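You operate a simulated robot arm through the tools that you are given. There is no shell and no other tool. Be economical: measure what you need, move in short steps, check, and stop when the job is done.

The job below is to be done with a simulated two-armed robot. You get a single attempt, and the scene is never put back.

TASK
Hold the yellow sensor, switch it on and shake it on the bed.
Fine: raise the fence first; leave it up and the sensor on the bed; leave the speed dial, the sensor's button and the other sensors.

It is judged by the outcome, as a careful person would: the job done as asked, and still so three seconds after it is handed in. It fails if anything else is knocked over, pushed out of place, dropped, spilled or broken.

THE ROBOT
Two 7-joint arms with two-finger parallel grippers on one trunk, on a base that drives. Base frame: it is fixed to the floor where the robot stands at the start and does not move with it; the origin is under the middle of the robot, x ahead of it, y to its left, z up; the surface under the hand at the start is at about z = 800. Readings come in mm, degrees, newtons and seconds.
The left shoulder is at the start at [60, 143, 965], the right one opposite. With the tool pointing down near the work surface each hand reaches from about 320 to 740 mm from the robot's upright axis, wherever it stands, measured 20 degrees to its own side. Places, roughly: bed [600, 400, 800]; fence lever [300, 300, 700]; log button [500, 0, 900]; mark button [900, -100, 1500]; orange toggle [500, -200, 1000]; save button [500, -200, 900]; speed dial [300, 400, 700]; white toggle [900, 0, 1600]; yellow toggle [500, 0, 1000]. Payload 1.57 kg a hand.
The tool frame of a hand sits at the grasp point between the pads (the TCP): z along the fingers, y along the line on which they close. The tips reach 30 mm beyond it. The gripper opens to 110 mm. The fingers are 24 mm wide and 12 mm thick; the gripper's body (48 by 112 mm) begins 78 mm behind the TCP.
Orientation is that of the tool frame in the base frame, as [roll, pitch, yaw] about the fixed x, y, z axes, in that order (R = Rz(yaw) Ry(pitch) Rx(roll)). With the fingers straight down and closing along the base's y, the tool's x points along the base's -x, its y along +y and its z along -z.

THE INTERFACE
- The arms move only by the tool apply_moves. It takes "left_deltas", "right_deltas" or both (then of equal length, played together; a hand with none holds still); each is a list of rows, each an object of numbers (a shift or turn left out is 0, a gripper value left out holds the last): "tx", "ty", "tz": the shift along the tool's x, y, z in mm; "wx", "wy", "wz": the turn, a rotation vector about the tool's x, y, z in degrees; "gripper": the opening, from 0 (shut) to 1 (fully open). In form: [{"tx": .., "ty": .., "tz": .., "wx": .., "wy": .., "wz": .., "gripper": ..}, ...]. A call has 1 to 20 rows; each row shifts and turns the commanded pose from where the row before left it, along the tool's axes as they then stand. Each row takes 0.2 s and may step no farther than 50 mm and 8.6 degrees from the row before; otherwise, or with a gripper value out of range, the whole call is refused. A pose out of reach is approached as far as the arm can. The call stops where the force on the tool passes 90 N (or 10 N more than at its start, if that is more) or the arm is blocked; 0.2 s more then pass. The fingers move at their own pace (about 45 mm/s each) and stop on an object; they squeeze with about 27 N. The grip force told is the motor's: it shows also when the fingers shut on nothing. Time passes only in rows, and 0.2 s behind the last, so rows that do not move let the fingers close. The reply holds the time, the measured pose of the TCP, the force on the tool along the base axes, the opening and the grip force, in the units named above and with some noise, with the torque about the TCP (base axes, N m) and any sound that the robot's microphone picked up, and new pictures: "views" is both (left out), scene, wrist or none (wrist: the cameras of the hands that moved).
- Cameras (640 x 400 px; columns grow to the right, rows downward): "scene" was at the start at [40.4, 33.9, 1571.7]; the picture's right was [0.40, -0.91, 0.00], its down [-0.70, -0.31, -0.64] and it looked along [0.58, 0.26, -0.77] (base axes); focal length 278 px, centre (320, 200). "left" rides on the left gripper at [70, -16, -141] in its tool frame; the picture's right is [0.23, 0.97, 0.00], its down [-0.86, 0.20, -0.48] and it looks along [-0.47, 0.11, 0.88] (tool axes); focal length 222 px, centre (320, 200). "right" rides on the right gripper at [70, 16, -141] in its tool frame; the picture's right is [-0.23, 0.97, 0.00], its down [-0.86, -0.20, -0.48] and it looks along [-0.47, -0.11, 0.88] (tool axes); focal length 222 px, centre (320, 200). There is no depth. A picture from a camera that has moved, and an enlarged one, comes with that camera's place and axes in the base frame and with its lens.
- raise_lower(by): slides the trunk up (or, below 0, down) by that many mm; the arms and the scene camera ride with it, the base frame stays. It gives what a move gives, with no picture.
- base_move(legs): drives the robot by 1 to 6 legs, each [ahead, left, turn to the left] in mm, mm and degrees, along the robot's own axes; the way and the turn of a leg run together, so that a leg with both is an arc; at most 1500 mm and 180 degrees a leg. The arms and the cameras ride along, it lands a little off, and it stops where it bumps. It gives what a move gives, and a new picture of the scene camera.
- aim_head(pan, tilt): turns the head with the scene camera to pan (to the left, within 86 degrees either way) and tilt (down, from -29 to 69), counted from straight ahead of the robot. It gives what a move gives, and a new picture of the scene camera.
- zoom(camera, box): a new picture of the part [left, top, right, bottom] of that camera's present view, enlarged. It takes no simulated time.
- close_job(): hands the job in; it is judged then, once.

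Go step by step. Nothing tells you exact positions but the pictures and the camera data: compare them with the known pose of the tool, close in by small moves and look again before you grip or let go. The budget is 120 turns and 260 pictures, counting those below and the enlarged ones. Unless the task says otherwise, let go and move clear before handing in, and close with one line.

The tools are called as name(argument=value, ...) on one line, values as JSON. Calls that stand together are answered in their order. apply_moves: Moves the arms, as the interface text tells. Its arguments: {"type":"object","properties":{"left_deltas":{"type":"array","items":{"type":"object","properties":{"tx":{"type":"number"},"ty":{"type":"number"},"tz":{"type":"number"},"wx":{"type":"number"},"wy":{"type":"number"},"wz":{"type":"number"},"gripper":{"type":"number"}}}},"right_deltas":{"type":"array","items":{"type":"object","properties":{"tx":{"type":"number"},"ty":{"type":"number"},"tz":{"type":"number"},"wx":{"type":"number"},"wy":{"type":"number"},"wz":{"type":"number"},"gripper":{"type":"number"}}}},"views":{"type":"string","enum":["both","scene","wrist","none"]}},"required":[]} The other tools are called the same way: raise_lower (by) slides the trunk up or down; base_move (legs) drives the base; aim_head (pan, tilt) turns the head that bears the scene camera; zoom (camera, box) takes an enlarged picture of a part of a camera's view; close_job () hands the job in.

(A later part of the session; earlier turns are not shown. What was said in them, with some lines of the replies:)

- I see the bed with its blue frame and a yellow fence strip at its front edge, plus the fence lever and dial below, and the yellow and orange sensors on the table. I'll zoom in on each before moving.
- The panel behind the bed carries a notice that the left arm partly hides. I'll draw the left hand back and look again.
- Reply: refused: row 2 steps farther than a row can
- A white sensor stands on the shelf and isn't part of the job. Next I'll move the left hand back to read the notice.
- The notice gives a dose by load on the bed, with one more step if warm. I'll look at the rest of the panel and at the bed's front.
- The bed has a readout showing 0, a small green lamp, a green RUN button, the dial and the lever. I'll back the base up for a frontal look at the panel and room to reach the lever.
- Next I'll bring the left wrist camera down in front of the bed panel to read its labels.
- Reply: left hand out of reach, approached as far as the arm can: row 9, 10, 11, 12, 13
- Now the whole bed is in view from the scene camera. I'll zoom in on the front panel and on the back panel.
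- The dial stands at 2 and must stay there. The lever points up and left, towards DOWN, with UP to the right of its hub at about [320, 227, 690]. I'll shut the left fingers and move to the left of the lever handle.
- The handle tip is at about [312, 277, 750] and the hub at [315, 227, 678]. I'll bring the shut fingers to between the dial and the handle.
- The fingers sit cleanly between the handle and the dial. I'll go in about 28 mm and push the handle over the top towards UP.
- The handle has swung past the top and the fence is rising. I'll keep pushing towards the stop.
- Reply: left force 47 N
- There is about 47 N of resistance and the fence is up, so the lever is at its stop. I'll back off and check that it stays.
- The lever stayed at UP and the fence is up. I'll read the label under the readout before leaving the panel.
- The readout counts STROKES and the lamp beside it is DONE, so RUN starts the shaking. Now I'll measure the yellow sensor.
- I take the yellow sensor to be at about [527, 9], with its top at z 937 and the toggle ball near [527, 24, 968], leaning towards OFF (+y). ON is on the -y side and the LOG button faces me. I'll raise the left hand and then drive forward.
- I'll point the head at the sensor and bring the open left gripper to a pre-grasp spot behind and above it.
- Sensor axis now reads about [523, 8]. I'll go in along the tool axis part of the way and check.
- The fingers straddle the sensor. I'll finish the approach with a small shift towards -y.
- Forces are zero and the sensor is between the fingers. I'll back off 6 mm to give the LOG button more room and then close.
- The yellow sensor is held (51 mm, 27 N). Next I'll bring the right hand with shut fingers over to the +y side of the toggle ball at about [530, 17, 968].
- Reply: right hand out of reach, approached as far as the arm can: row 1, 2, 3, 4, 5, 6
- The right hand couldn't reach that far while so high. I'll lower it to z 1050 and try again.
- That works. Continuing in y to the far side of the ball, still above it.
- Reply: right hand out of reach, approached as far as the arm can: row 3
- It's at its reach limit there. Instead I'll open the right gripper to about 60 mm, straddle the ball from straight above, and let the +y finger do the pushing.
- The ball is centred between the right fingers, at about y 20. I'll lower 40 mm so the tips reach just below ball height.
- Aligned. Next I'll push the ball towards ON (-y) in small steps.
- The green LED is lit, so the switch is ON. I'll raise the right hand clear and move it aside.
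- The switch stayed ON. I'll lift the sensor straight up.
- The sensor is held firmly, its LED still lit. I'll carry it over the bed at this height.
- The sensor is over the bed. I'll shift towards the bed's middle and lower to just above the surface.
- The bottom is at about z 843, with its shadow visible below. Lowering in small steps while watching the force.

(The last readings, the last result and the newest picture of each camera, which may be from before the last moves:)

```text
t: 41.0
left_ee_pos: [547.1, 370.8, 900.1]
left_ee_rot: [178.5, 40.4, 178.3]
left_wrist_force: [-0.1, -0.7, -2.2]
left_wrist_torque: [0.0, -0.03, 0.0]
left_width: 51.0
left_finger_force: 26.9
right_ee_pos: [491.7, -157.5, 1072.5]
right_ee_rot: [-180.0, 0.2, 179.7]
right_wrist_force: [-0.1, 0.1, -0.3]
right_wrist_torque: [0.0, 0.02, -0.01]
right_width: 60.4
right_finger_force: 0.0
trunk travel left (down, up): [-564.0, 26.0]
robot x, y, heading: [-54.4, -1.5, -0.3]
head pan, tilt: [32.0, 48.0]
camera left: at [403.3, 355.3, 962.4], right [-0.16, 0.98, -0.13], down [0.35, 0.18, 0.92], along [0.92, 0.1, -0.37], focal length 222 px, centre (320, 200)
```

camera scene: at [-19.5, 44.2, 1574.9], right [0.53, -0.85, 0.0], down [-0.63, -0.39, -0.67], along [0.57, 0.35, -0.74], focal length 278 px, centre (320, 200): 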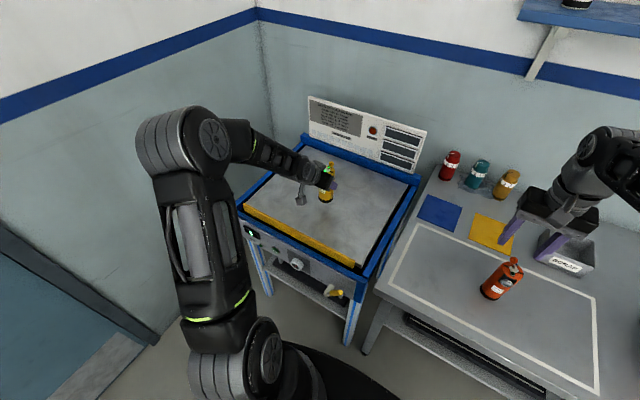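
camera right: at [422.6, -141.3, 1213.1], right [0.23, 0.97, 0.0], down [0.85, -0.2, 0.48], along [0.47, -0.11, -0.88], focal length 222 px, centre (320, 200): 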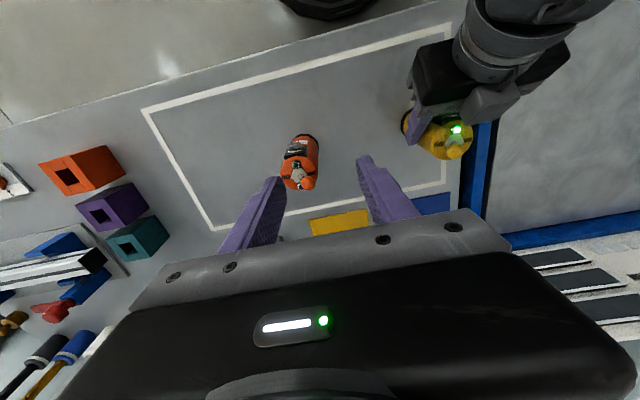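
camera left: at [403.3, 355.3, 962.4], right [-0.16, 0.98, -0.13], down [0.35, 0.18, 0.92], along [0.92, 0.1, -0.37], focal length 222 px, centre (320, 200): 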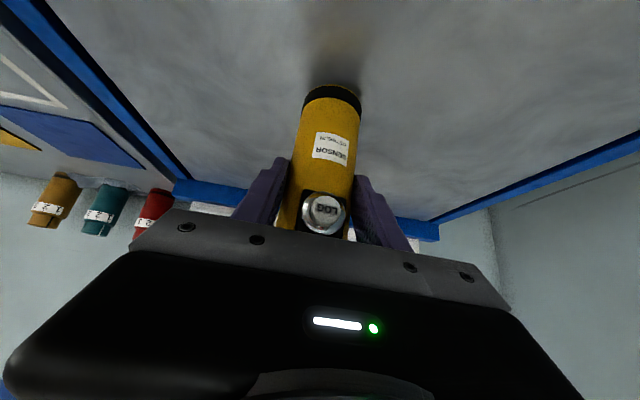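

apply_moves(left_deltas=[{"tz": 2.3, "tx": 1.93}], views="none")

apply_moves(left_deltas=[{"tz": 1.9, "tx": 1.6}], views="none")

apply_moves(left_deltas=[{"tz": 1.5, "tx": 1.3}], views="wrist")

```text
t: 41.5
left_ee_pos: [547.9, 370.6, 898.2]
left_ee_rot: [178.7, 40.4, 178.3]
left_wrist_force: [0.0, -0.3, -1.8]
left_wrist_torque: [0.02, 0.03, 0.01]
left_width: 51.5
left_finger_force: 26.6
right_ee_pos: [492.2, -158.3, 1072.9]
right_ee_rot: [-180.0, 0.1, 179.7]
right_wrist_force: [0.2, -0.1, -0.4]
right_wrist_torque: [0.0, -0.03, 0.02]
right_width: 60.7
right_finger_force: 0.1
trunk travel left (down, up): [-564.0, 26.0]
robot x, y, heading: [-53.8, 0.9, -0.3]
head pan, tilt: [32.0, 48.0]
```

```text
t: 41.9
left_ee_pos: [547.6, 371.3, 894.4]
left_ee_rot: [178.6, 40.3, 178.3]
left_wrist_force: [0.3, -0.3, -1.1]
left_wrist_torque: [-0.02, -0.03, 0.02]
left_width: 51.2
left_finger_force: 27.1
right_ee_pos: [491.7, -157.6, 1072.8]
right_ee_rot: [-180.0, 0.1, 179.7]
right_wrist_force: [-0.5, 0.2, -1.1]
right_wrist_torque: [0.03, 0.02, -0.01]
right_width: 60.8
right_finger_force: 0.1
trunk travel left (down, up): [-564.0, 26.0]
robot x, y, heading: [-59.3, 0.9, -0.1]
head pan, tilt: [32.0, 48.0]
```

```text
t: 42.2
left_ee_pos: [547.2, 371.7, 891.9]
left_ee_rot: [178.5, 40.4, 178.4]
left_wrist_force: [0.4, -0.2, -0.6]
left_wrist_torque: [0.04, 0.02, -0.05]
left_width: 51.3
left_finger_force: 26.5
right_ee_pos: [492.9, -157.7, 1073.2]
right_ee_rot: [-179.9, 0.1, 179.7]
right_wrist_force: [0.5, 0.5, -0.3]
right_wrist_torque: [0.05, -0.02, 0.0]
right_width: 60.6
right_finger_force: 0.0
trunk travel left (down, up): [-564.0, 26.0]
robot x, y, heading: [-57.2, 0.9, -0.3]
head pan, tilt: [32.0, 48.0]
camera left: at [402.7, 355.6, 954.5], right [-0.16, 0.98, -0.13], down [0.35, 0.18, 0.92], along [0.92, 0.1, -0.37], focal length 222 px, centre (320, 200)
```

left: 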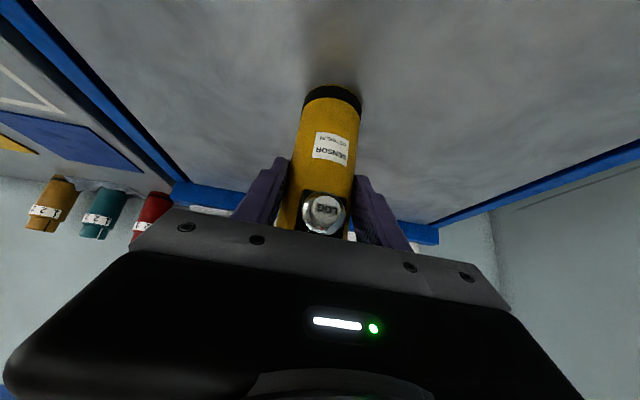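

apply_moves(left_deltas=[{"tz": 1.5, "tx": 1.3}], views="none")

apply_moves(left_deltas=[{"tz": 1.5, "tx": 1.3}], views="none")

apply_moves(left_deltas=[{"tz": 1.5, "tx": 1.3}], views="wrist")

```text
t: 42.6
left_ee_pos: [547.5, 372.1, 891.9]
left_ee_rot: [178.5, 40.3, 178.3]
left_wrist_force: [-0.8, -0.3, 5.3]
left_wrist_torque: [-0.19, 0.08, -0.01]
left_width: 50.9
left_finger_force: 26.9
right_ee_pos: [492.4, -159.0, 1074.3]
right_ee_rot: [-180.0, 0.1, 179.7]
right_wrist_force: [-0.1, 0.8, -0.3]
right_wrist_torque: [0.03, 0.01, -0.01]
right_width: 60.6
right_finger_force: 0.0
trunk travel left (down, up): [-564.0, 26.0]
robot x, y, heading: [-55.4, -0.5, -0.2]
head pan, tilt: [32.0, 48.0]
```

```text
t: 43.0
left_ee_pos: [547.9, 372.1, 892.1]
left_ee_rot: [178.6, 40.7, 178.3]
left_wrist_force: [-4.6, -0.1, 14.7]
left_wrist_torque: [-0.45, 0.27, -0.12]
left_width: 51.3
left_finger_force: 27.0
right_ee_pos: [491.4, -158.6, 1073.4]
right_ee_rot: [180.0, 0.1, 179.7]
right_wrist_force: [0.2, 0.2, 0.0]
right_wrist_torque: [0.0, 0.02, -0.02]
right_width: 60.8
right_finger_force: 0.0
trunk travel left (down, up): [-564.0, 26.0]
robot x, y, heading: [-56.6, -2.9, -0.2]
head pan, tilt: [32.0, 48.0]
```

```text
t: 43.5
left_ee_pos: [548.0, 371.4, 891.5]
left_ee_rot: [178.4, 40.6, 178.2]
left_wrist_force: [-1.3, 0.7, 22.5]
left_wrist_torque: [-0.47, -0.15, 0.02]
left_width: 51.2
left_finger_force: 27.0
right_ee_pos: [490.6, -159.9, 1072.8]
right_ee_rot: [180.0, 0.3, 179.7]
right_wrist_force: [0.0, -0.6, -0.1]
right_wrist_torque: [0.0, -0.02, -0.01]
right_width: 60.3
right_finger_force: 0.0
trunk travel left (down, up): [-564.0, 26.0]
robot x, y, heading: [-55.3, -1.8, -0.3]
head pan, tilt: [32.0, 48.0]
camera left: at [402.6, 355.7, 952.0], right [-0.16, 0.98, -0.13], down [0.34, 0.18, 0.92], along [0.93, 0.11, -0.36], focal length 222 px, centre (320, 200)
```

left: 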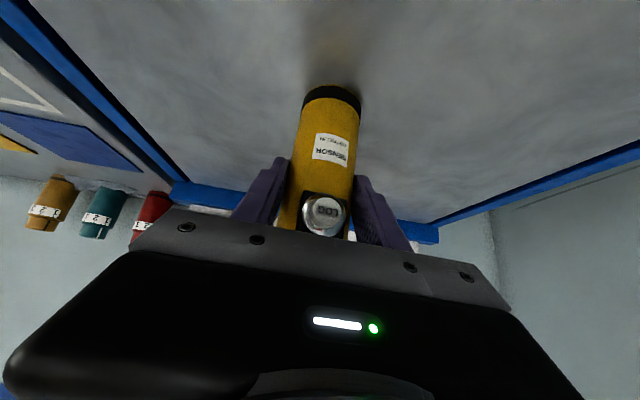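

The sensor is on the bed at TCP z 891.7. I'll relax the pressure, open, and withdraw along the approach line.

apply_moves(left_deltas=[{"tz": -2.4, "tx": -2.1}, {"gripper": 1}, {}, {}, {}, {}], views="none")

apply_moves(left_deltas=[{"tz": -15}, {"tz": -25}, {"tz": -35}, {"tz": -40}])

zoom(camera="scene", box=[240, 100, 432, 220])

```text
t: 44.9
left_ee_pos: [546.3, 372.1, 890.2]
left_ee_rot: [178.6, 40.2, 178.2]
left_wrist_force: [0.4, 0.0, -0.2]
left_wrist_torque: [-0.02, 0.01, 0.01]
left_width: 110.0
left_finger_force: 0.0
right_ee_pos: [491.8, -158.5, 1072.1]
right_ee_rot: [-180.0, 0.2, 179.7]
right_wrist_force: [0.6, 0.1, 0.7]
right_wrist_torque: [-0.01, -0.02, 0.0]
right_width: 60.3
right_finger_force: 0.1
trunk travel left (down, up): [-564.0, 26.0]
robot x, y, heading: [-59.1, -1.4, -0.2]
head pan, tilt: [32.0, 48.0]
```

```text
t: 45.9
left_ee_pos: [472.5, 366.3, 978.4]
left_ee_rot: [178.5, 40.3, 178.3]
left_wrist_force: [-0.8, 0.2, 0.0]
left_wrist_torque: [0.02, 0.02, -0.02]
left_width: 109.9
left_finger_force: 0.1
right_ee_pos: [491.1, -158.9, 1073.6]
right_ee_rot: [-180.0, 0.2, 179.6]
right_wrist_force: [0.8, -0.1, 1.0]
right_wrist_torque: [0.02, 0.01, -0.01]
right_width: 60.6
right_finger_force: 0.0
trunk travel left (down, up): [-564.0, 26.0]
robot x, y, heading: [-56.0, -2.3, -0.1]
head pan, tilt: [32.0, 48.0]
camera scene: at [-21.1, 43.4, 1575.0], right [0.53, -0.85, 0.0], down [-0.63, -0.39, -0.67], along [0.57, 0.35, -0.74], focal length 278 px, centre (320, 200)
camera left: at [328.3, 350.7, 1040.5], right [-0.16, 0.98, -0.13], down [0.34, 0.18, 0.92], along [0.92, 0.1, -0.37], focal length 222 px, centre (320, 200)
```

scene: 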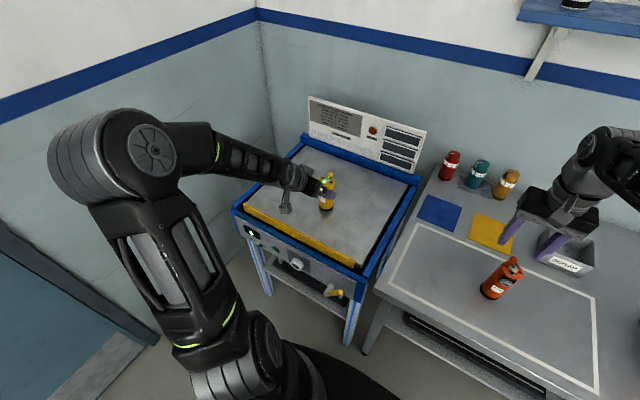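
left: 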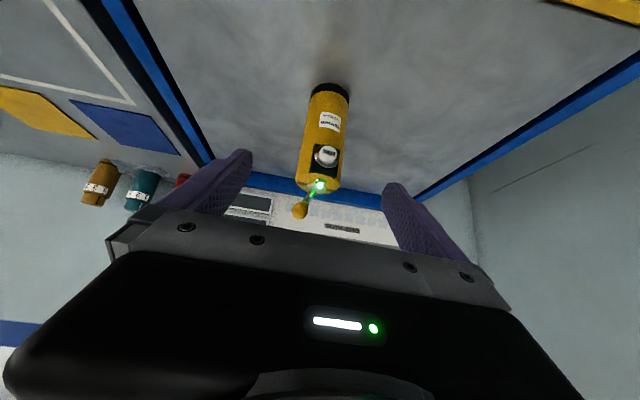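

```text
3.33 times, centred on (336, 160) of scene
camera zoom: at [-21.1, 43.4, 1575.0], right [0.53, -0.85, 0.0], down [-0.63, -0.39, -0.67], along [0.57, 0.35, -0.74], focal length 928 px, centre (267, 333)
```

zoom: 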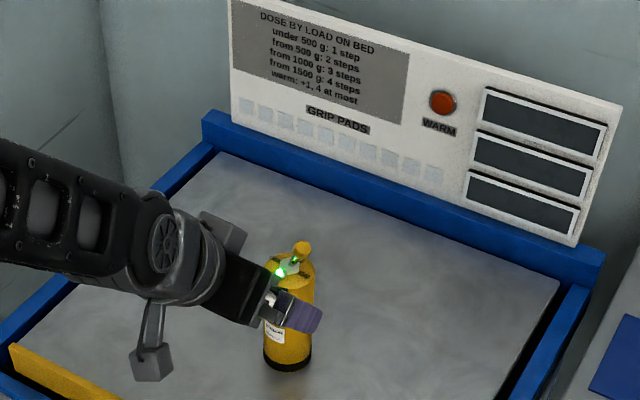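

The sensor stands upright on the bed, switched on, and the WARM lamp is dark. I'll back the base away and then press RUN, at about [345, 458, 710], with shut fingertips.

base_move(legs=[[-270, 0, 0]])

apply_moves(left_deltas=[{"tz": -10, "gripper": 0, "wy": -6}, {"wy": -6, "ty": 10}, {"wy": -6, "ty": 10}, {"wy": -6, "ty": 10}])

```text
t: 47.8
left_ee_pos: [203.6, 366.8, 977.9]
left_ee_rot: [178.6, 40.2, 178.1]
left_wrist_force: [-0.9, 0.8, 0.4]
left_wrist_torque: [0.01, -0.03, 0.0]
left_width: 110.0
left_finger_force: 0.0
right_ee_pos: [219.9, -157.8, 1074.1]
right_ee_rot: [180.0, 0.2, 179.5]
right_wrist_force: [-0.5, -0.4, -0.3]
right_wrist_torque: [-0.03, -0.05, 0.04]
right_width: 60.6
right_finger_force: 0.2
trunk travel left (down, up): [-564.0, 26.0]
robot x, y, heading: [-331.2, -0.3, -0.7]
head pan, tilt: [32.0, 48.0]
camera scene: at [-291.8, 45.6, 1575.0], right [0.52, -0.85, 0.0], down [-0.63, -0.39, -0.67], along [0.57, 0.35, -0.74], focal length 278 px, centre (320, 200)
```

scene: 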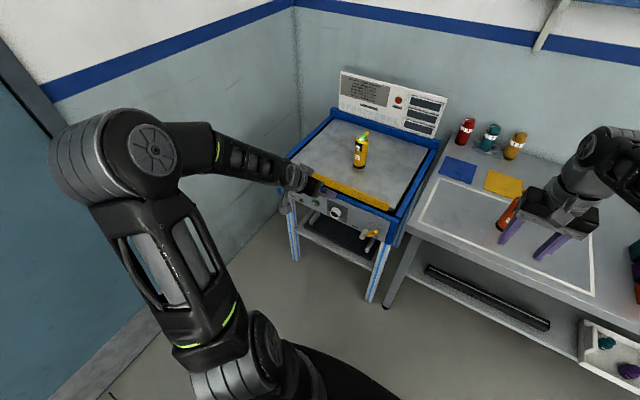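

```text
t: 48.8
left_ee_pos: [198.9, 397.3, 986.4]
left_ee_rot: [177.7, 64.5, 176.9]
left_wrist_force: [-0.2, -0.3, -0.3]
left_wrist_torque: [-0.01, 0.0, -0.03]
left_width: 22.1
left_finger_force: 0.5
right_ee_pos: [221.0, -156.4, 1073.5]
right_ee_rot: [180.0, 0.2, 179.7]
right_wrist_force: [-0.2, 0.4, 0.1]
right_wrist_torque: [0.0, -0.05, 0.03]
right_width: 60.4
right_finger_force: 0.1
trunk travel left (down, up): [-564.0, 26.0]
robot x, y, heading: [-325.2, 0.3, -0.6]
head pan, tilt: [32.0, 48.0]
camera scene: at [-290.5, 46.7, 1575.0], right [0.52, -0.85, 0.0], down [-0.63, -0.39, -0.67], along [0.57, 0.35, -0.74], focal length 278 px, centre (320, 200)
camera left: at [41.0, 384.0, 983.6], right [-0.08, 0.98, -0.19], down [-0.06, 0.18, 0.98], along [0.99, 0.09, 0.04], focal length 222 px, centre (320, 200)
```

scene: 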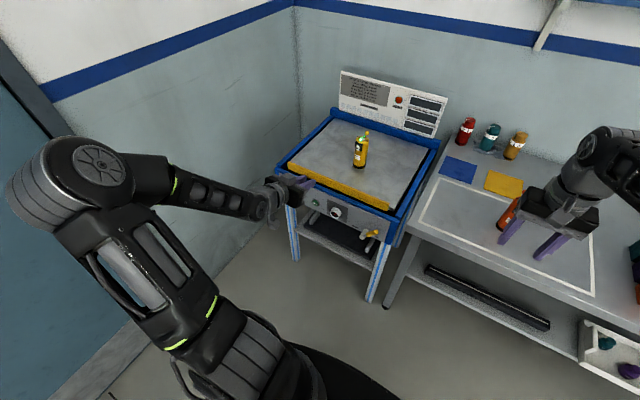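
left: 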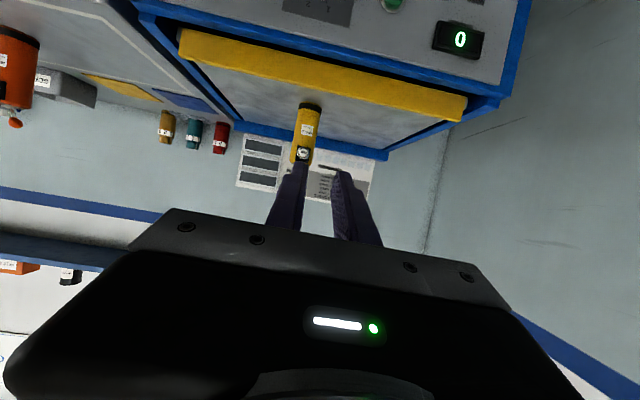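

Now down in front of the RUN button.

apply_moves(left_deltas=[{"tz": 18, "tx": 31, "ty": 9}, {"tz": 18, "tx": 31, "ty": 9}, {"tz": 18, "tx": 31, "ty": 9}, {"tz": 18, "tx": 31, "ty": 9}, {"tz": 18, "tx": 31, "ty": 9}, {"tz": 18, "tx": 31, "ty": 9}, {"tz": 18, "tx": 31, "ty": 9}])

zoom(camera="left", box=[220, 60, 440, 240])

zoom(camera="scene", box=[270, 165, 414, 255])

```text
t: 50.4
left_ee_pos: [222.9, 466.9, 732.7]
left_ee_rot: [177.4, 64.3, 176.9]
left_wrist_force: [-0.3, 0.4, 0.7]
left_wrist_torque: [0.0, -0.02, -0.02]
left_width: 0.0
left_finger_force: 20.8
right_ee_pos: [221.0, -158.5, 1071.9]
right_ee_rot: [180.0, 0.2, 179.7]
right_wrist_force: [0.2, 0.6, -0.2]
right_wrist_torque: [-0.04, 0.0, -0.01]
right_width: 60.5
right_finger_force: 0.0
trunk travel left (down, up): [-564.0, 26.0]
robot x, y, heading: [-330.8, 2.2, -0.6]
head pan, tilt: [32.0, 48.0]
camera scene: at [-290.0, 46.1, 1575.0], right [0.52, -0.85, 0.0], down [-0.63, -0.39, -0.67], along [0.57, 0.35, -0.74], focal length 278 px, centre (320, 200)
camera left: at [64.8, 452.1, 730.7], right [-0.08, 0.98, -0.19], down [-0.06, 0.18, 0.98], along [0.99, 0.09, 0.04], focal length 222 px, centre (320, 200)
```

scene: 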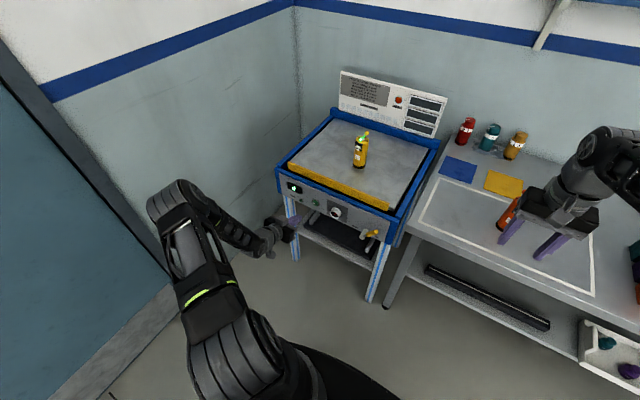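
left: 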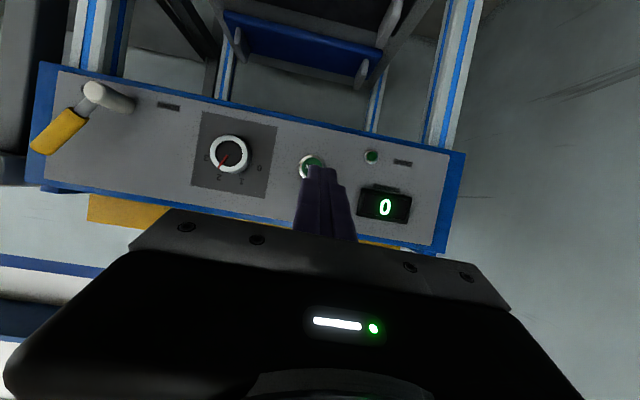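

```text
2.22 times, centred on (330, 150) of left
camera zoom: at [64.8, 452.1, 730.7], right [-0.08, 0.98, -0.19], down [-0.06, 0.18, 0.98], along [0.99, 0.09, 0.04], focal length 494 px, centre (298, 311)
```

zoom: 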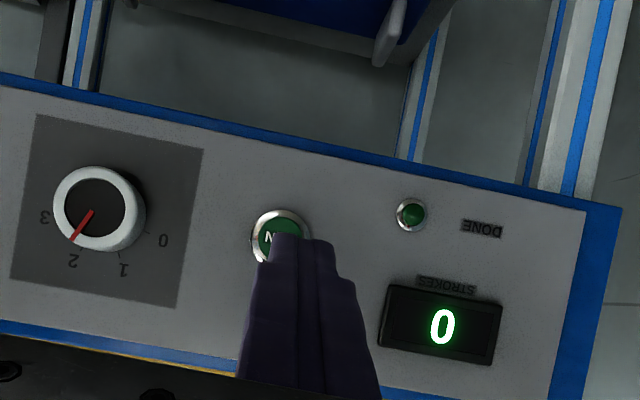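

```text
4.44 times, centred on (342, 210) of scene
camera zoom: at [-290.0, 46.1, 1575.0], right [0.52, -0.85, 0.0], down [-0.63, -0.39, -0.67], along [0.57, 0.35, -0.74], focal length 1238 px, centre (222, 156)
```

zoom: 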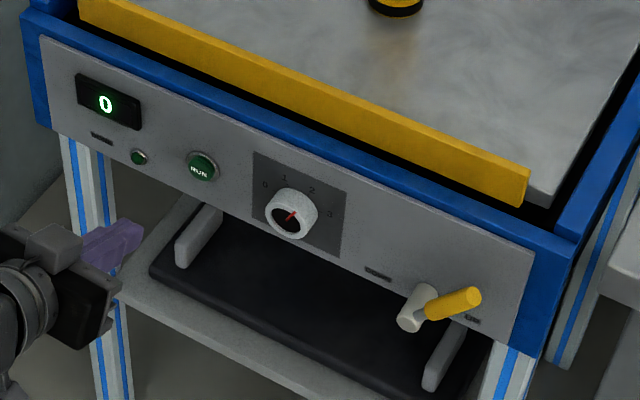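

RUN reads about [345, 462, 710]. I'll level the tool and align the fingertips with the button.

apply_moves(left_deltas=[{"wy": -8}, {"wy": -8}, {"wy": -7}, {"tx": 21, "ty": -5}])

zoom(camera="scene", box=[270, 165, 414, 255])

```text
t: 51.4
left_ee_pos: [217.9, 460.4, 716.4]
left_ee_rot: [156.7, 87.2, 156.0]
left_wrist_force: [0.5, -0.4, 1.0]
left_wrist_torque: [-0.01, 0.04, -0.05]
left_width: 0.1
left_finger_force: 21.7
right_ee_pos: [221.1, -158.0, 1073.0]
right_ee_rot: [-180.0, 0.2, 179.5]
right_wrist_force: [0.4, 0.0, 0.5]
right_wrist_torque: [0.01, -0.03, 0.02]
right_width: 60.3
right_finger_force: 0.1
trunk travel left (down, up): [-564.0, 26.0]
robot x, y, heading: [-329.8, -0.3, -0.4]
head pan, tilt: [32.0, 48.0]
camera scene: at [-290.3, 45.6, 1575.0], right [0.52, -0.85, 0.0], down [-0.63, -0.39, -0.67], along [0.57, 0.35, -0.74], focal length 278 px, centre (320, 200)
camera left: at [73.4, 447.7, 652.2], right [0.01, 0.98, -0.21], down [-0.44, 0.19, 0.88], along [0.9, 0.09, 0.43], focal length 222 px, centre (320, 200)
```

scene: 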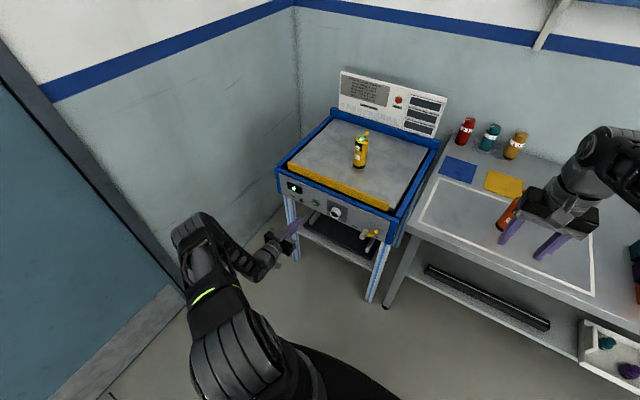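
left: 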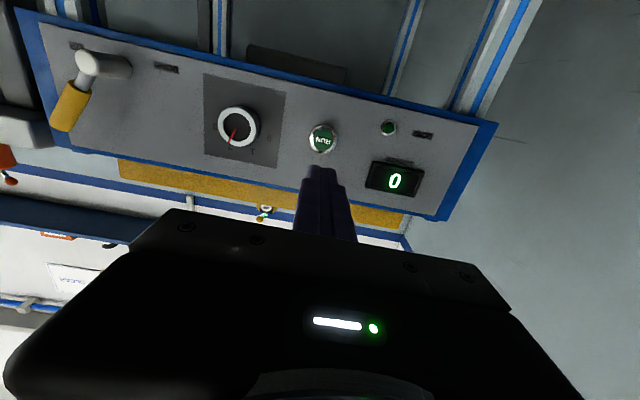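

```text
4.44 times, centred on (342, 210) of scene
camera zoom: at [-290.3, 45.6, 1575.0], right [0.52, -0.85, 0.0], down [-0.63, -0.39, -0.67], along [0.57, 0.35, -0.74], focal length 1238 px, centre (222, 156)
```

zoom: 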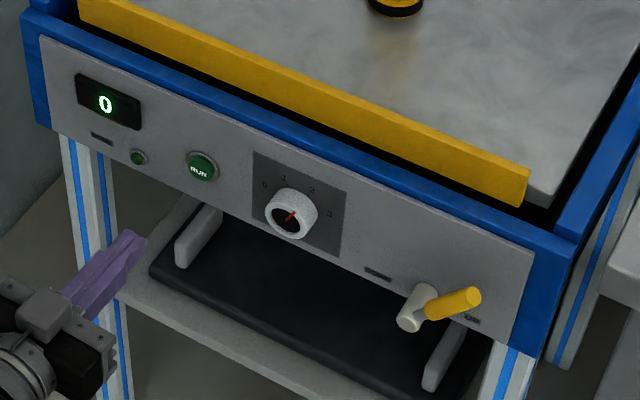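

Two wrist views triangulate RUN to [350, 459, 703]. I'll lower slightly and approach to just short of it.

apply_moves(left_deltas=[{"tx": 9, "ty": 1}, {"tz": 35}, {"tz": 35}])

zoom(camera="scene", box=[270, 165, 350, 215])

zoom(camera="left", box=[220, 60, 440, 240])

```text
t: 52.2
left_ee_pos: [285.0, 462.3, 705.2]
left_ee_rot: [158.2, 87.2, 157.4]
left_wrist_force: [0.2, -0.2, 0.0]
left_wrist_torque: [0.02, -0.01, 0.01]
left_width: 0.0
left_finger_force: 21.2
right_ee_pos: [220.7, -157.7, 1071.9]
right_ee_rot: [180.0, 0.1, 179.6]
right_wrist_force: [0.3, -0.2, 0.0]
right_wrist_torque: [0.03, 0.01, 0.01]
right_width: 60.5
right_finger_force: 0.0
trunk travel left (down, up): [-564.0, 26.0]
robot x, y, heading: [-323.9, -0.5, -0.3]
head pan, tilt: [32.0, 48.0]
camera scene: at [-290.0, 45.4, 1574.9], right [0.52, -0.85, 0.0], down [-0.63, -0.39, -0.67], along [0.57, 0.35, -0.74], focal length 278 px, centre (320, 200)
camera left: at [141.6, 448.4, 641.2], right [0.0, 0.98, -0.21], down [-0.43, 0.19, 0.88], along [0.9, 0.09, 0.43], focal length 222 px, centre (320, 200)
```

scene: 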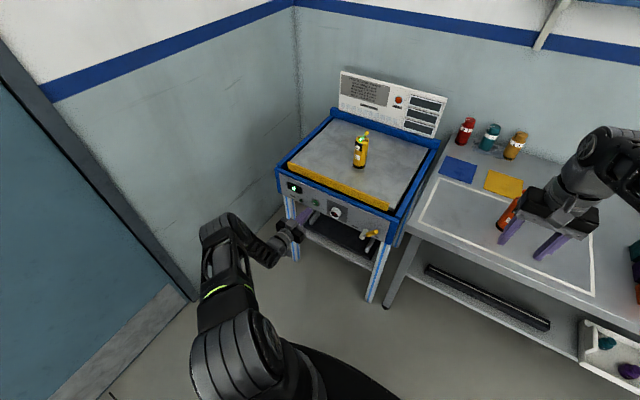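
left: 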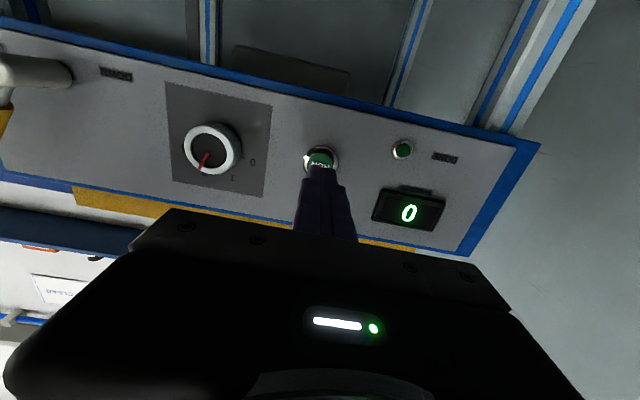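

```text
8.00 times, centred on (310, 190) of scene
camera zoom: at [-290.0, 45.4, 1574.9], right [0.52, -0.85, 0.0], down [-0.63, -0.39, -0.67], along [0.57, 0.35, -0.74], focal length 2228 px, centre (400, 280)
```

zoom: 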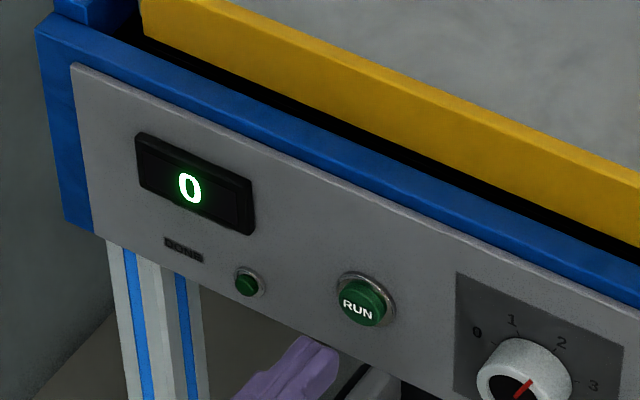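

```text
2.22 times, centred on (330, 150) of left
camera zoom: at [141.6, 448.4, 641.2], right [0.0, 0.98, -0.21], down [-0.43, 0.19, 0.88], along [0.9, 0.09, 0.43], focal length 494 px, centre (298, 311)
```

zoom: 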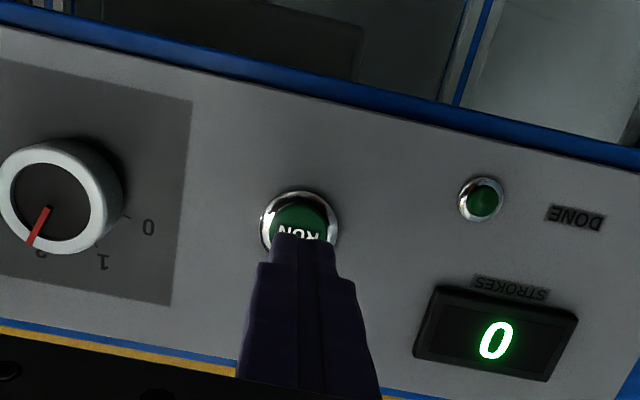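

The fingertips line up with the button. I'll press in small steps, watching force and readout.

apply_moves(left_deltas=[{"tx": 3, "tz": 8}, {"tz": 8}, {"tz": 8}, {"tz": 4}, {"tz": 3}], views="wrist")

zoom(camera="scene", box=[270, 165, 350, 215])

```text
t: 53.4
left_ee_pos: [317.1, 461.3, 697.6]
left_ee_rot: [157.9, 87.1, 157.1]
left_wrist_force: [-0.2, 0.0, -0.1]
left_wrist_torque: [0.0, 0.01, 0.03]
left_width: 0.1
left_finger_force: 21.4
right_ee_pos: [221.1, -158.1, 1073.0]
right_ee_rot: [180.0, 0.2, 179.5]
right_wrist_force: [0.4, -0.6, 0.1]
right_wrist_torque: [0.02, -0.01, -0.05]
right_width: 60.4
right_finger_force: 0.1
trunk travel left (down, up): [-564.0, 26.0]
robot x, y, heading: [-327.1, -0.5, -0.4]
head pan, tilt: [32.0, 48.0]
camera left: at [172.8, 447.6, 634.6], right [0.0, 0.98, -0.21], down [-0.43, 0.19, 0.88], along [0.9, 0.09, 0.43], focal length 222 px, centre (320, 200)
```

left: 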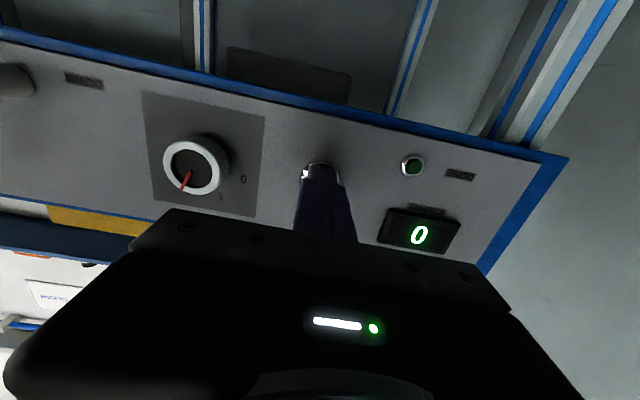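

```text
8.00 times, centred on (310, 190) of scene
camera zoom: at [-290.4, 45.6, 1574.9], right [0.52, -0.85, 0.0], down [-0.63, -0.39, -0.67], along [0.57, 0.35, -0.74], focal length 2228 px, centre (400, 280)
```

zoom: 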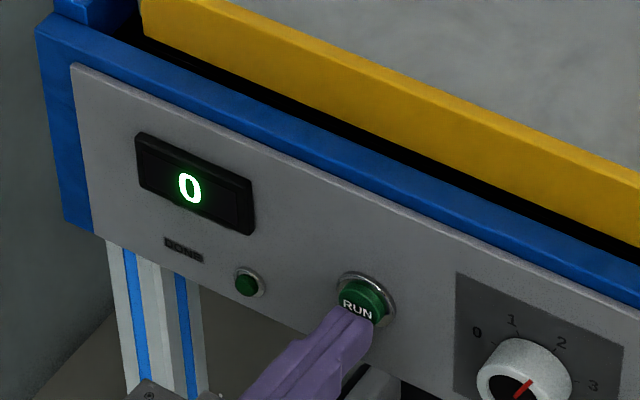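

The tip is a little low, so I'll raise it 6 mm and keep pressing in 3 mm steps.

apply_moves(left_deltas=[{"tx": -6}, {"tz": 3}, {"tz": 3}, {"tz": 2}], views="wrist")

zoom(camera="scene", box=[270, 165, 350, 215])

```text
t: 54.4
left_ee_pos: [323.6, 460.4, 704.1]
left_ee_rot: [159.0, 87.0, 158.3]
left_wrist_force: [-8.0, -2.3, -1.3]
left_wrist_torque: [0.05, -0.06, -0.06]
left_width: 0.0
left_finger_force: 21.1
right_ee_pos: [220.1, -157.3, 1072.6]
right_ee_rot: [179.9, 0.2, 179.7]
right_wrist_force: [-0.5, -0.6, -0.4]
right_wrist_torque: [-0.02, -0.01, 0.0]
right_width: 60.3
right_finger_force: 0.0
trunk travel left (down, up): [-564.0, 26.0]
robot x, y, heading: [-332.9, 0.9, -0.3]
head pan, tilt: [32.0, 48.0]
heard: click
camera left: at [179.4, 446.9, 640.4], right [0.0, 0.98, -0.21], down [-0.43, 0.19, 0.88], along [0.9, 0.09, 0.42], focal length 222 px, centre (320, 200)
```

left: 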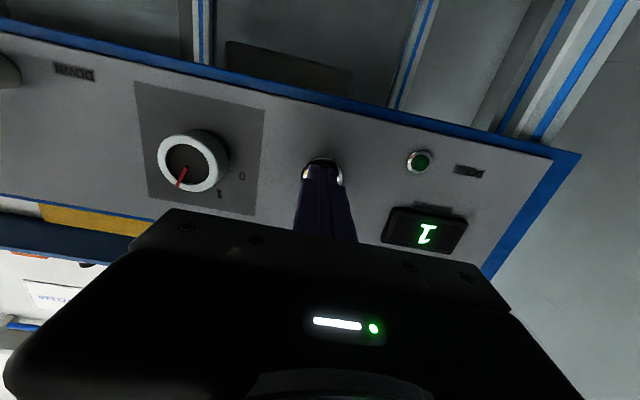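

```text
8.00 times, centred on (310, 190) of scene
camera zoom: at [-291.2, 45.4, 1574.9], right [0.52, -0.85, 0.0], down [-0.63, -0.39, -0.67], along [0.57, 0.35, -0.74], focal length 2228 px, centre (400, 280)
```

zoom: 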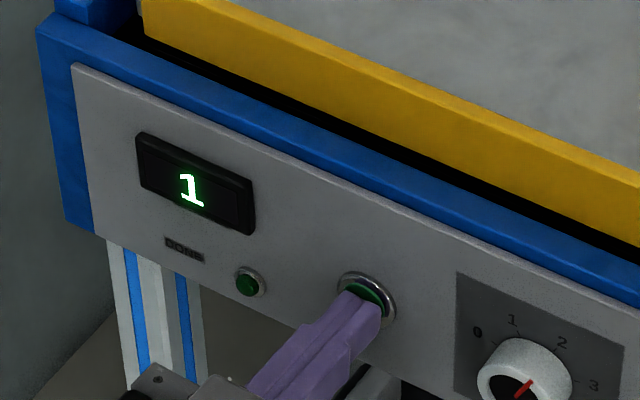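

A click was heard and the stroke count is 1. I'll back off 25 mm and watch whether it runs on by itself.

apply_moves(left_deltas=[{"tz": -10}, {"tz": -15}, {}, {}, {}], views="scene")

zoom(camera="scene", box=[264, 90, 456, 210])

```text
t: 55.6
left_ee_pos: [299.6, 461.7, 706.0]
left_ee_rot: [158.0, 87.1, 157.3]
left_wrist_force: [0.0, -0.1, 0.1]
left_wrist_torque: [0.02, -0.02, -0.02]
left_width: 0.0
left_finger_force: 21.3
right_ee_pos: [219.8, -157.4, 1073.1]
right_ee_rot: [180.0, 0.2, 179.4]
right_wrist_force: [0.0, -0.5, 0.6]
right_wrist_torque: [0.0, -0.02, 0.01]
right_width: 60.4
right_finger_force: 0.1
trunk travel left (down, up): [-564.0, 26.0]
robot x, y, heading: [-330.4, -2.6, -0.3]
head pan, tilt: [32.0, 48.0]
camera scene: at [-290.4, 45.6, 1574.9], right [0.52, -0.85, 0.0], down [-0.63, -0.39, -0.67], along [0.57, 0.35, -0.74], focal length 278 px, centre (320, 200)
```

scene: 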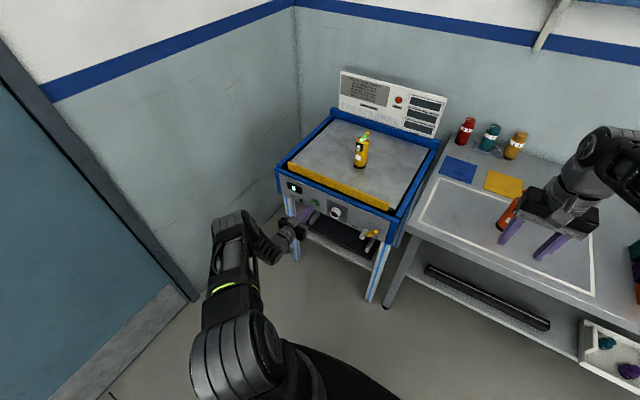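

```text
3.33 times, centred on (360, 150) of scene
camera zoom: at [-290.4, 45.6, 1574.9], right [0.52, -0.85, 0.0], down [-0.63, -0.39, -0.67], along [0.57, 0.35, -0.74], focal length 928 px, centre (187, 367)
```

zoom: 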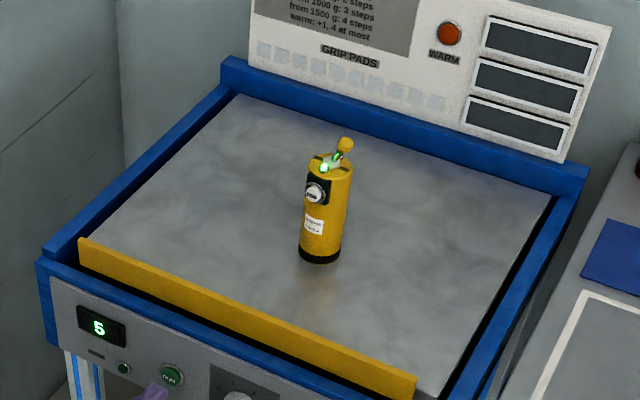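

It runs by itself (5 strokes) with the sensor upright. I'll withdraw the hand and wait.

apply_moves(left_deltas=[{"tz": -30}, {"tz": -30}, {}, {}, {}, {}, {}, {}, {}, {}, {}, {}, {}, {}, {}, {}, {}, {}, {}, {}], views="none")

zoom(camera="scene", box=[264, 90, 456, 210])

```text
t: 59.8
left_ee_pos: [243.2, 462.2, 707.2]
left_ee_rot: [158.0, 87.1, 157.2]
left_wrist_force: [-0.1, 0.0, 1.2]
left_wrist_torque: [0.01, -0.04, 0.04]
left_width: 0.0
left_finger_force: 21.9
right_ee_pos: [220.4, -158.2, 1072.2]
right_ee_rot: [-180.0, 0.1, 179.5]
right_wrist_force: [0.5, 0.4, -0.1]
right_wrist_torque: [0.01, -0.01, -0.01]
right_width: 60.7
right_finger_force: 0.0
trunk travel left (down, up): [-564.0, 26.0]
robot x, y, heading: [-328.0, -2.8, -0.5]
head pan, tilt: [32.0, 48.0]
```

```text
3.33 times, centred on (360, 150) of scene
camera zoom: at [-290.5, 45.6, 1574.9], right [0.52, -0.85, 0.0], down [-0.63, -0.39, -0.67], along [0.57, 0.35, -0.74], focal length 928 px, centre (187, 367)
```

zoom: 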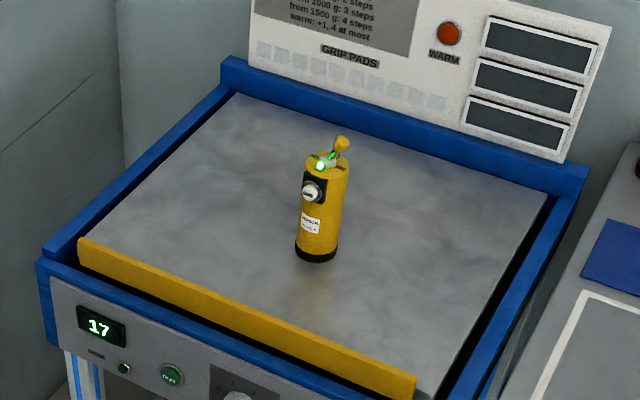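

apply_moves(left_deltas=[{}, {}, {}, {}, {}, {}, {}, {}, {}, {}, {}, {}, {}, {}, {}, {}, {}, {}, {}, {}], views="none")

zoom(camera="scene", box=[264, 90, 456, 210])

```text
t: 64.0
left_ee_pos: [243.1, 463.9, 707.6]
left_ee_rot: [158.1, 87.0, 157.2]
left_wrist_force: [0.5, -0.3, 0.7]
left_wrist_torque: [0.04, 0.03, -0.01]
left_width: 0.3
left_finger_force: 21.7
right_ee_pos: [221.3, -157.8, 1072.4]
right_ee_rot: [180.0, 0.1, 179.5]
right_wrist_force: [0.8, 0.0, 0.5]
right_wrist_torque: [-0.01, 0.04, -0.04]
right_width: 60.3
right_finger_force: 0.0
trunk travel left (down, up): [-564.0, 26.0]
robot x, y, heading: [-330.0, 3.7, -0.6]
head pan, tilt: [32.0, 48.0]
```

```text
3.33 times, centred on (360, 150) of scene
camera zoom: at [-290.5, 45.6, 1574.9], right [0.52, -0.85, 0.0], down [-0.63, -0.39, -0.67], along [0.57, 0.35, -0.74], focal length 928 px, centre (187, 367)
```

zoom: 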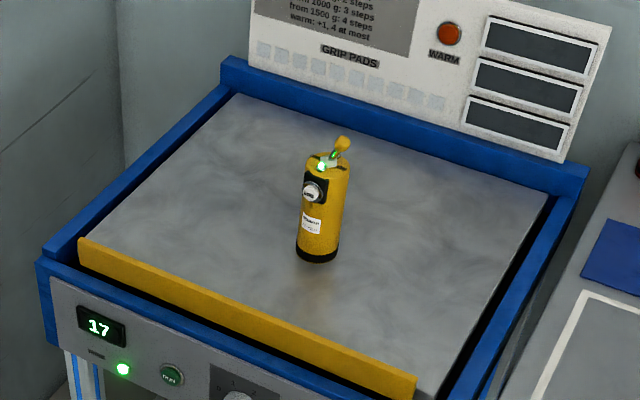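

DONE is lit at 17 strokes and the sensor stands upright, switched on. One last look at the lever, the dial and the rest of the table.

aim_head(pan=15, tilt=40)

zoom(camera="scene", box=[170, 190, 330, 290])

```text
t: 64.8
left_ee_pos: [241.5, 463.2, 707.4]
left_ee_rot: [158.1, 87.1, 157.3]
left_wrist_force: [-0.1, -0.1, -0.7]
left_wrist_torque: [-0.01, 0.02, 0.01]
left_width: 0.0
left_finger_force: 21.4
right_ee_pos: [220.2, -157.8, 1072.5]
right_ee_rot: [179.9, 0.2, 179.6]
right_wrist_force: [1.0, -0.2, -0.3]
right_wrist_torque: [-0.01, -0.01, 0.0]
right_width: 60.5
right_finger_force: 0.0
trunk travel left (down, up): [-564.0, 26.0]
robot x, y, heading: [-330.5, -1.9, -0.4]
head pan, tilt: [15.0, 40.0]
camera scene: at [-275.4, 25.8, 1586.4], right [0.25, -0.97, 0.0], down [-0.62, -0.16, -0.77], along [0.74, 0.19, -0.64], focal length 278 px, centre (320, 200)
```

scene: 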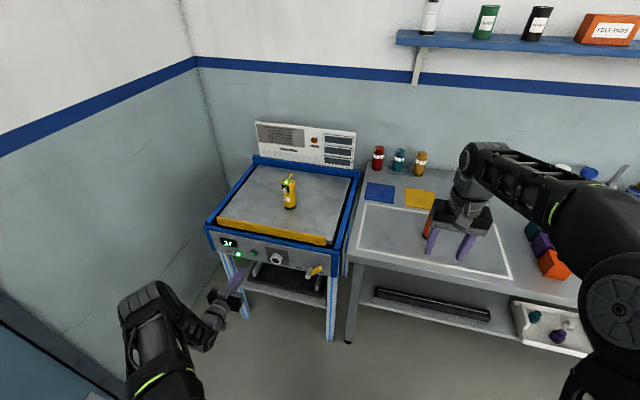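

```text
4.00 times, centred on (250, 240) of scene
camera zoom: at [-275.4, 25.8, 1586.4], right [0.25, -0.97, 0.0], down [-0.62, -0.16, -0.77], along [0.74, 0.19, -0.64], focal length 1114 px, centre (600, 40)
```

zoom: 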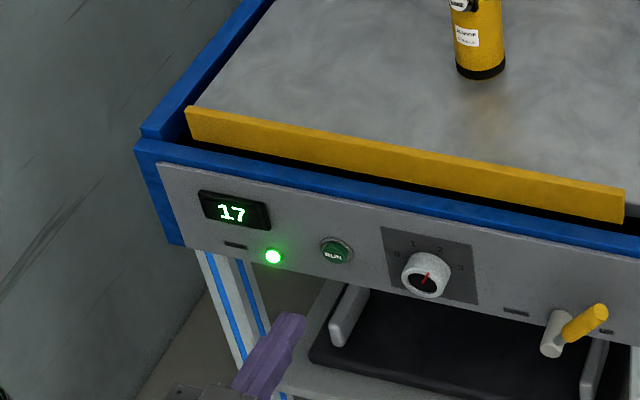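

The fence is up, the lever is at UP, the dial is unmoved and the DONE lamp is lit. The sensor is on and standing on the bed, and both hands are clear, so I'm handing in.

close_job()

```text
The job is handed in.
```

The job is done and handed in: I raised the fence first, then held the yellow sensor, switched it on and shook it on the bed for one full run (17 strokes, DONE lit). The sensor is still on and standing on the bed with the fence up. I left the speed dial, the sensor's LOG button and the other sensors alone.
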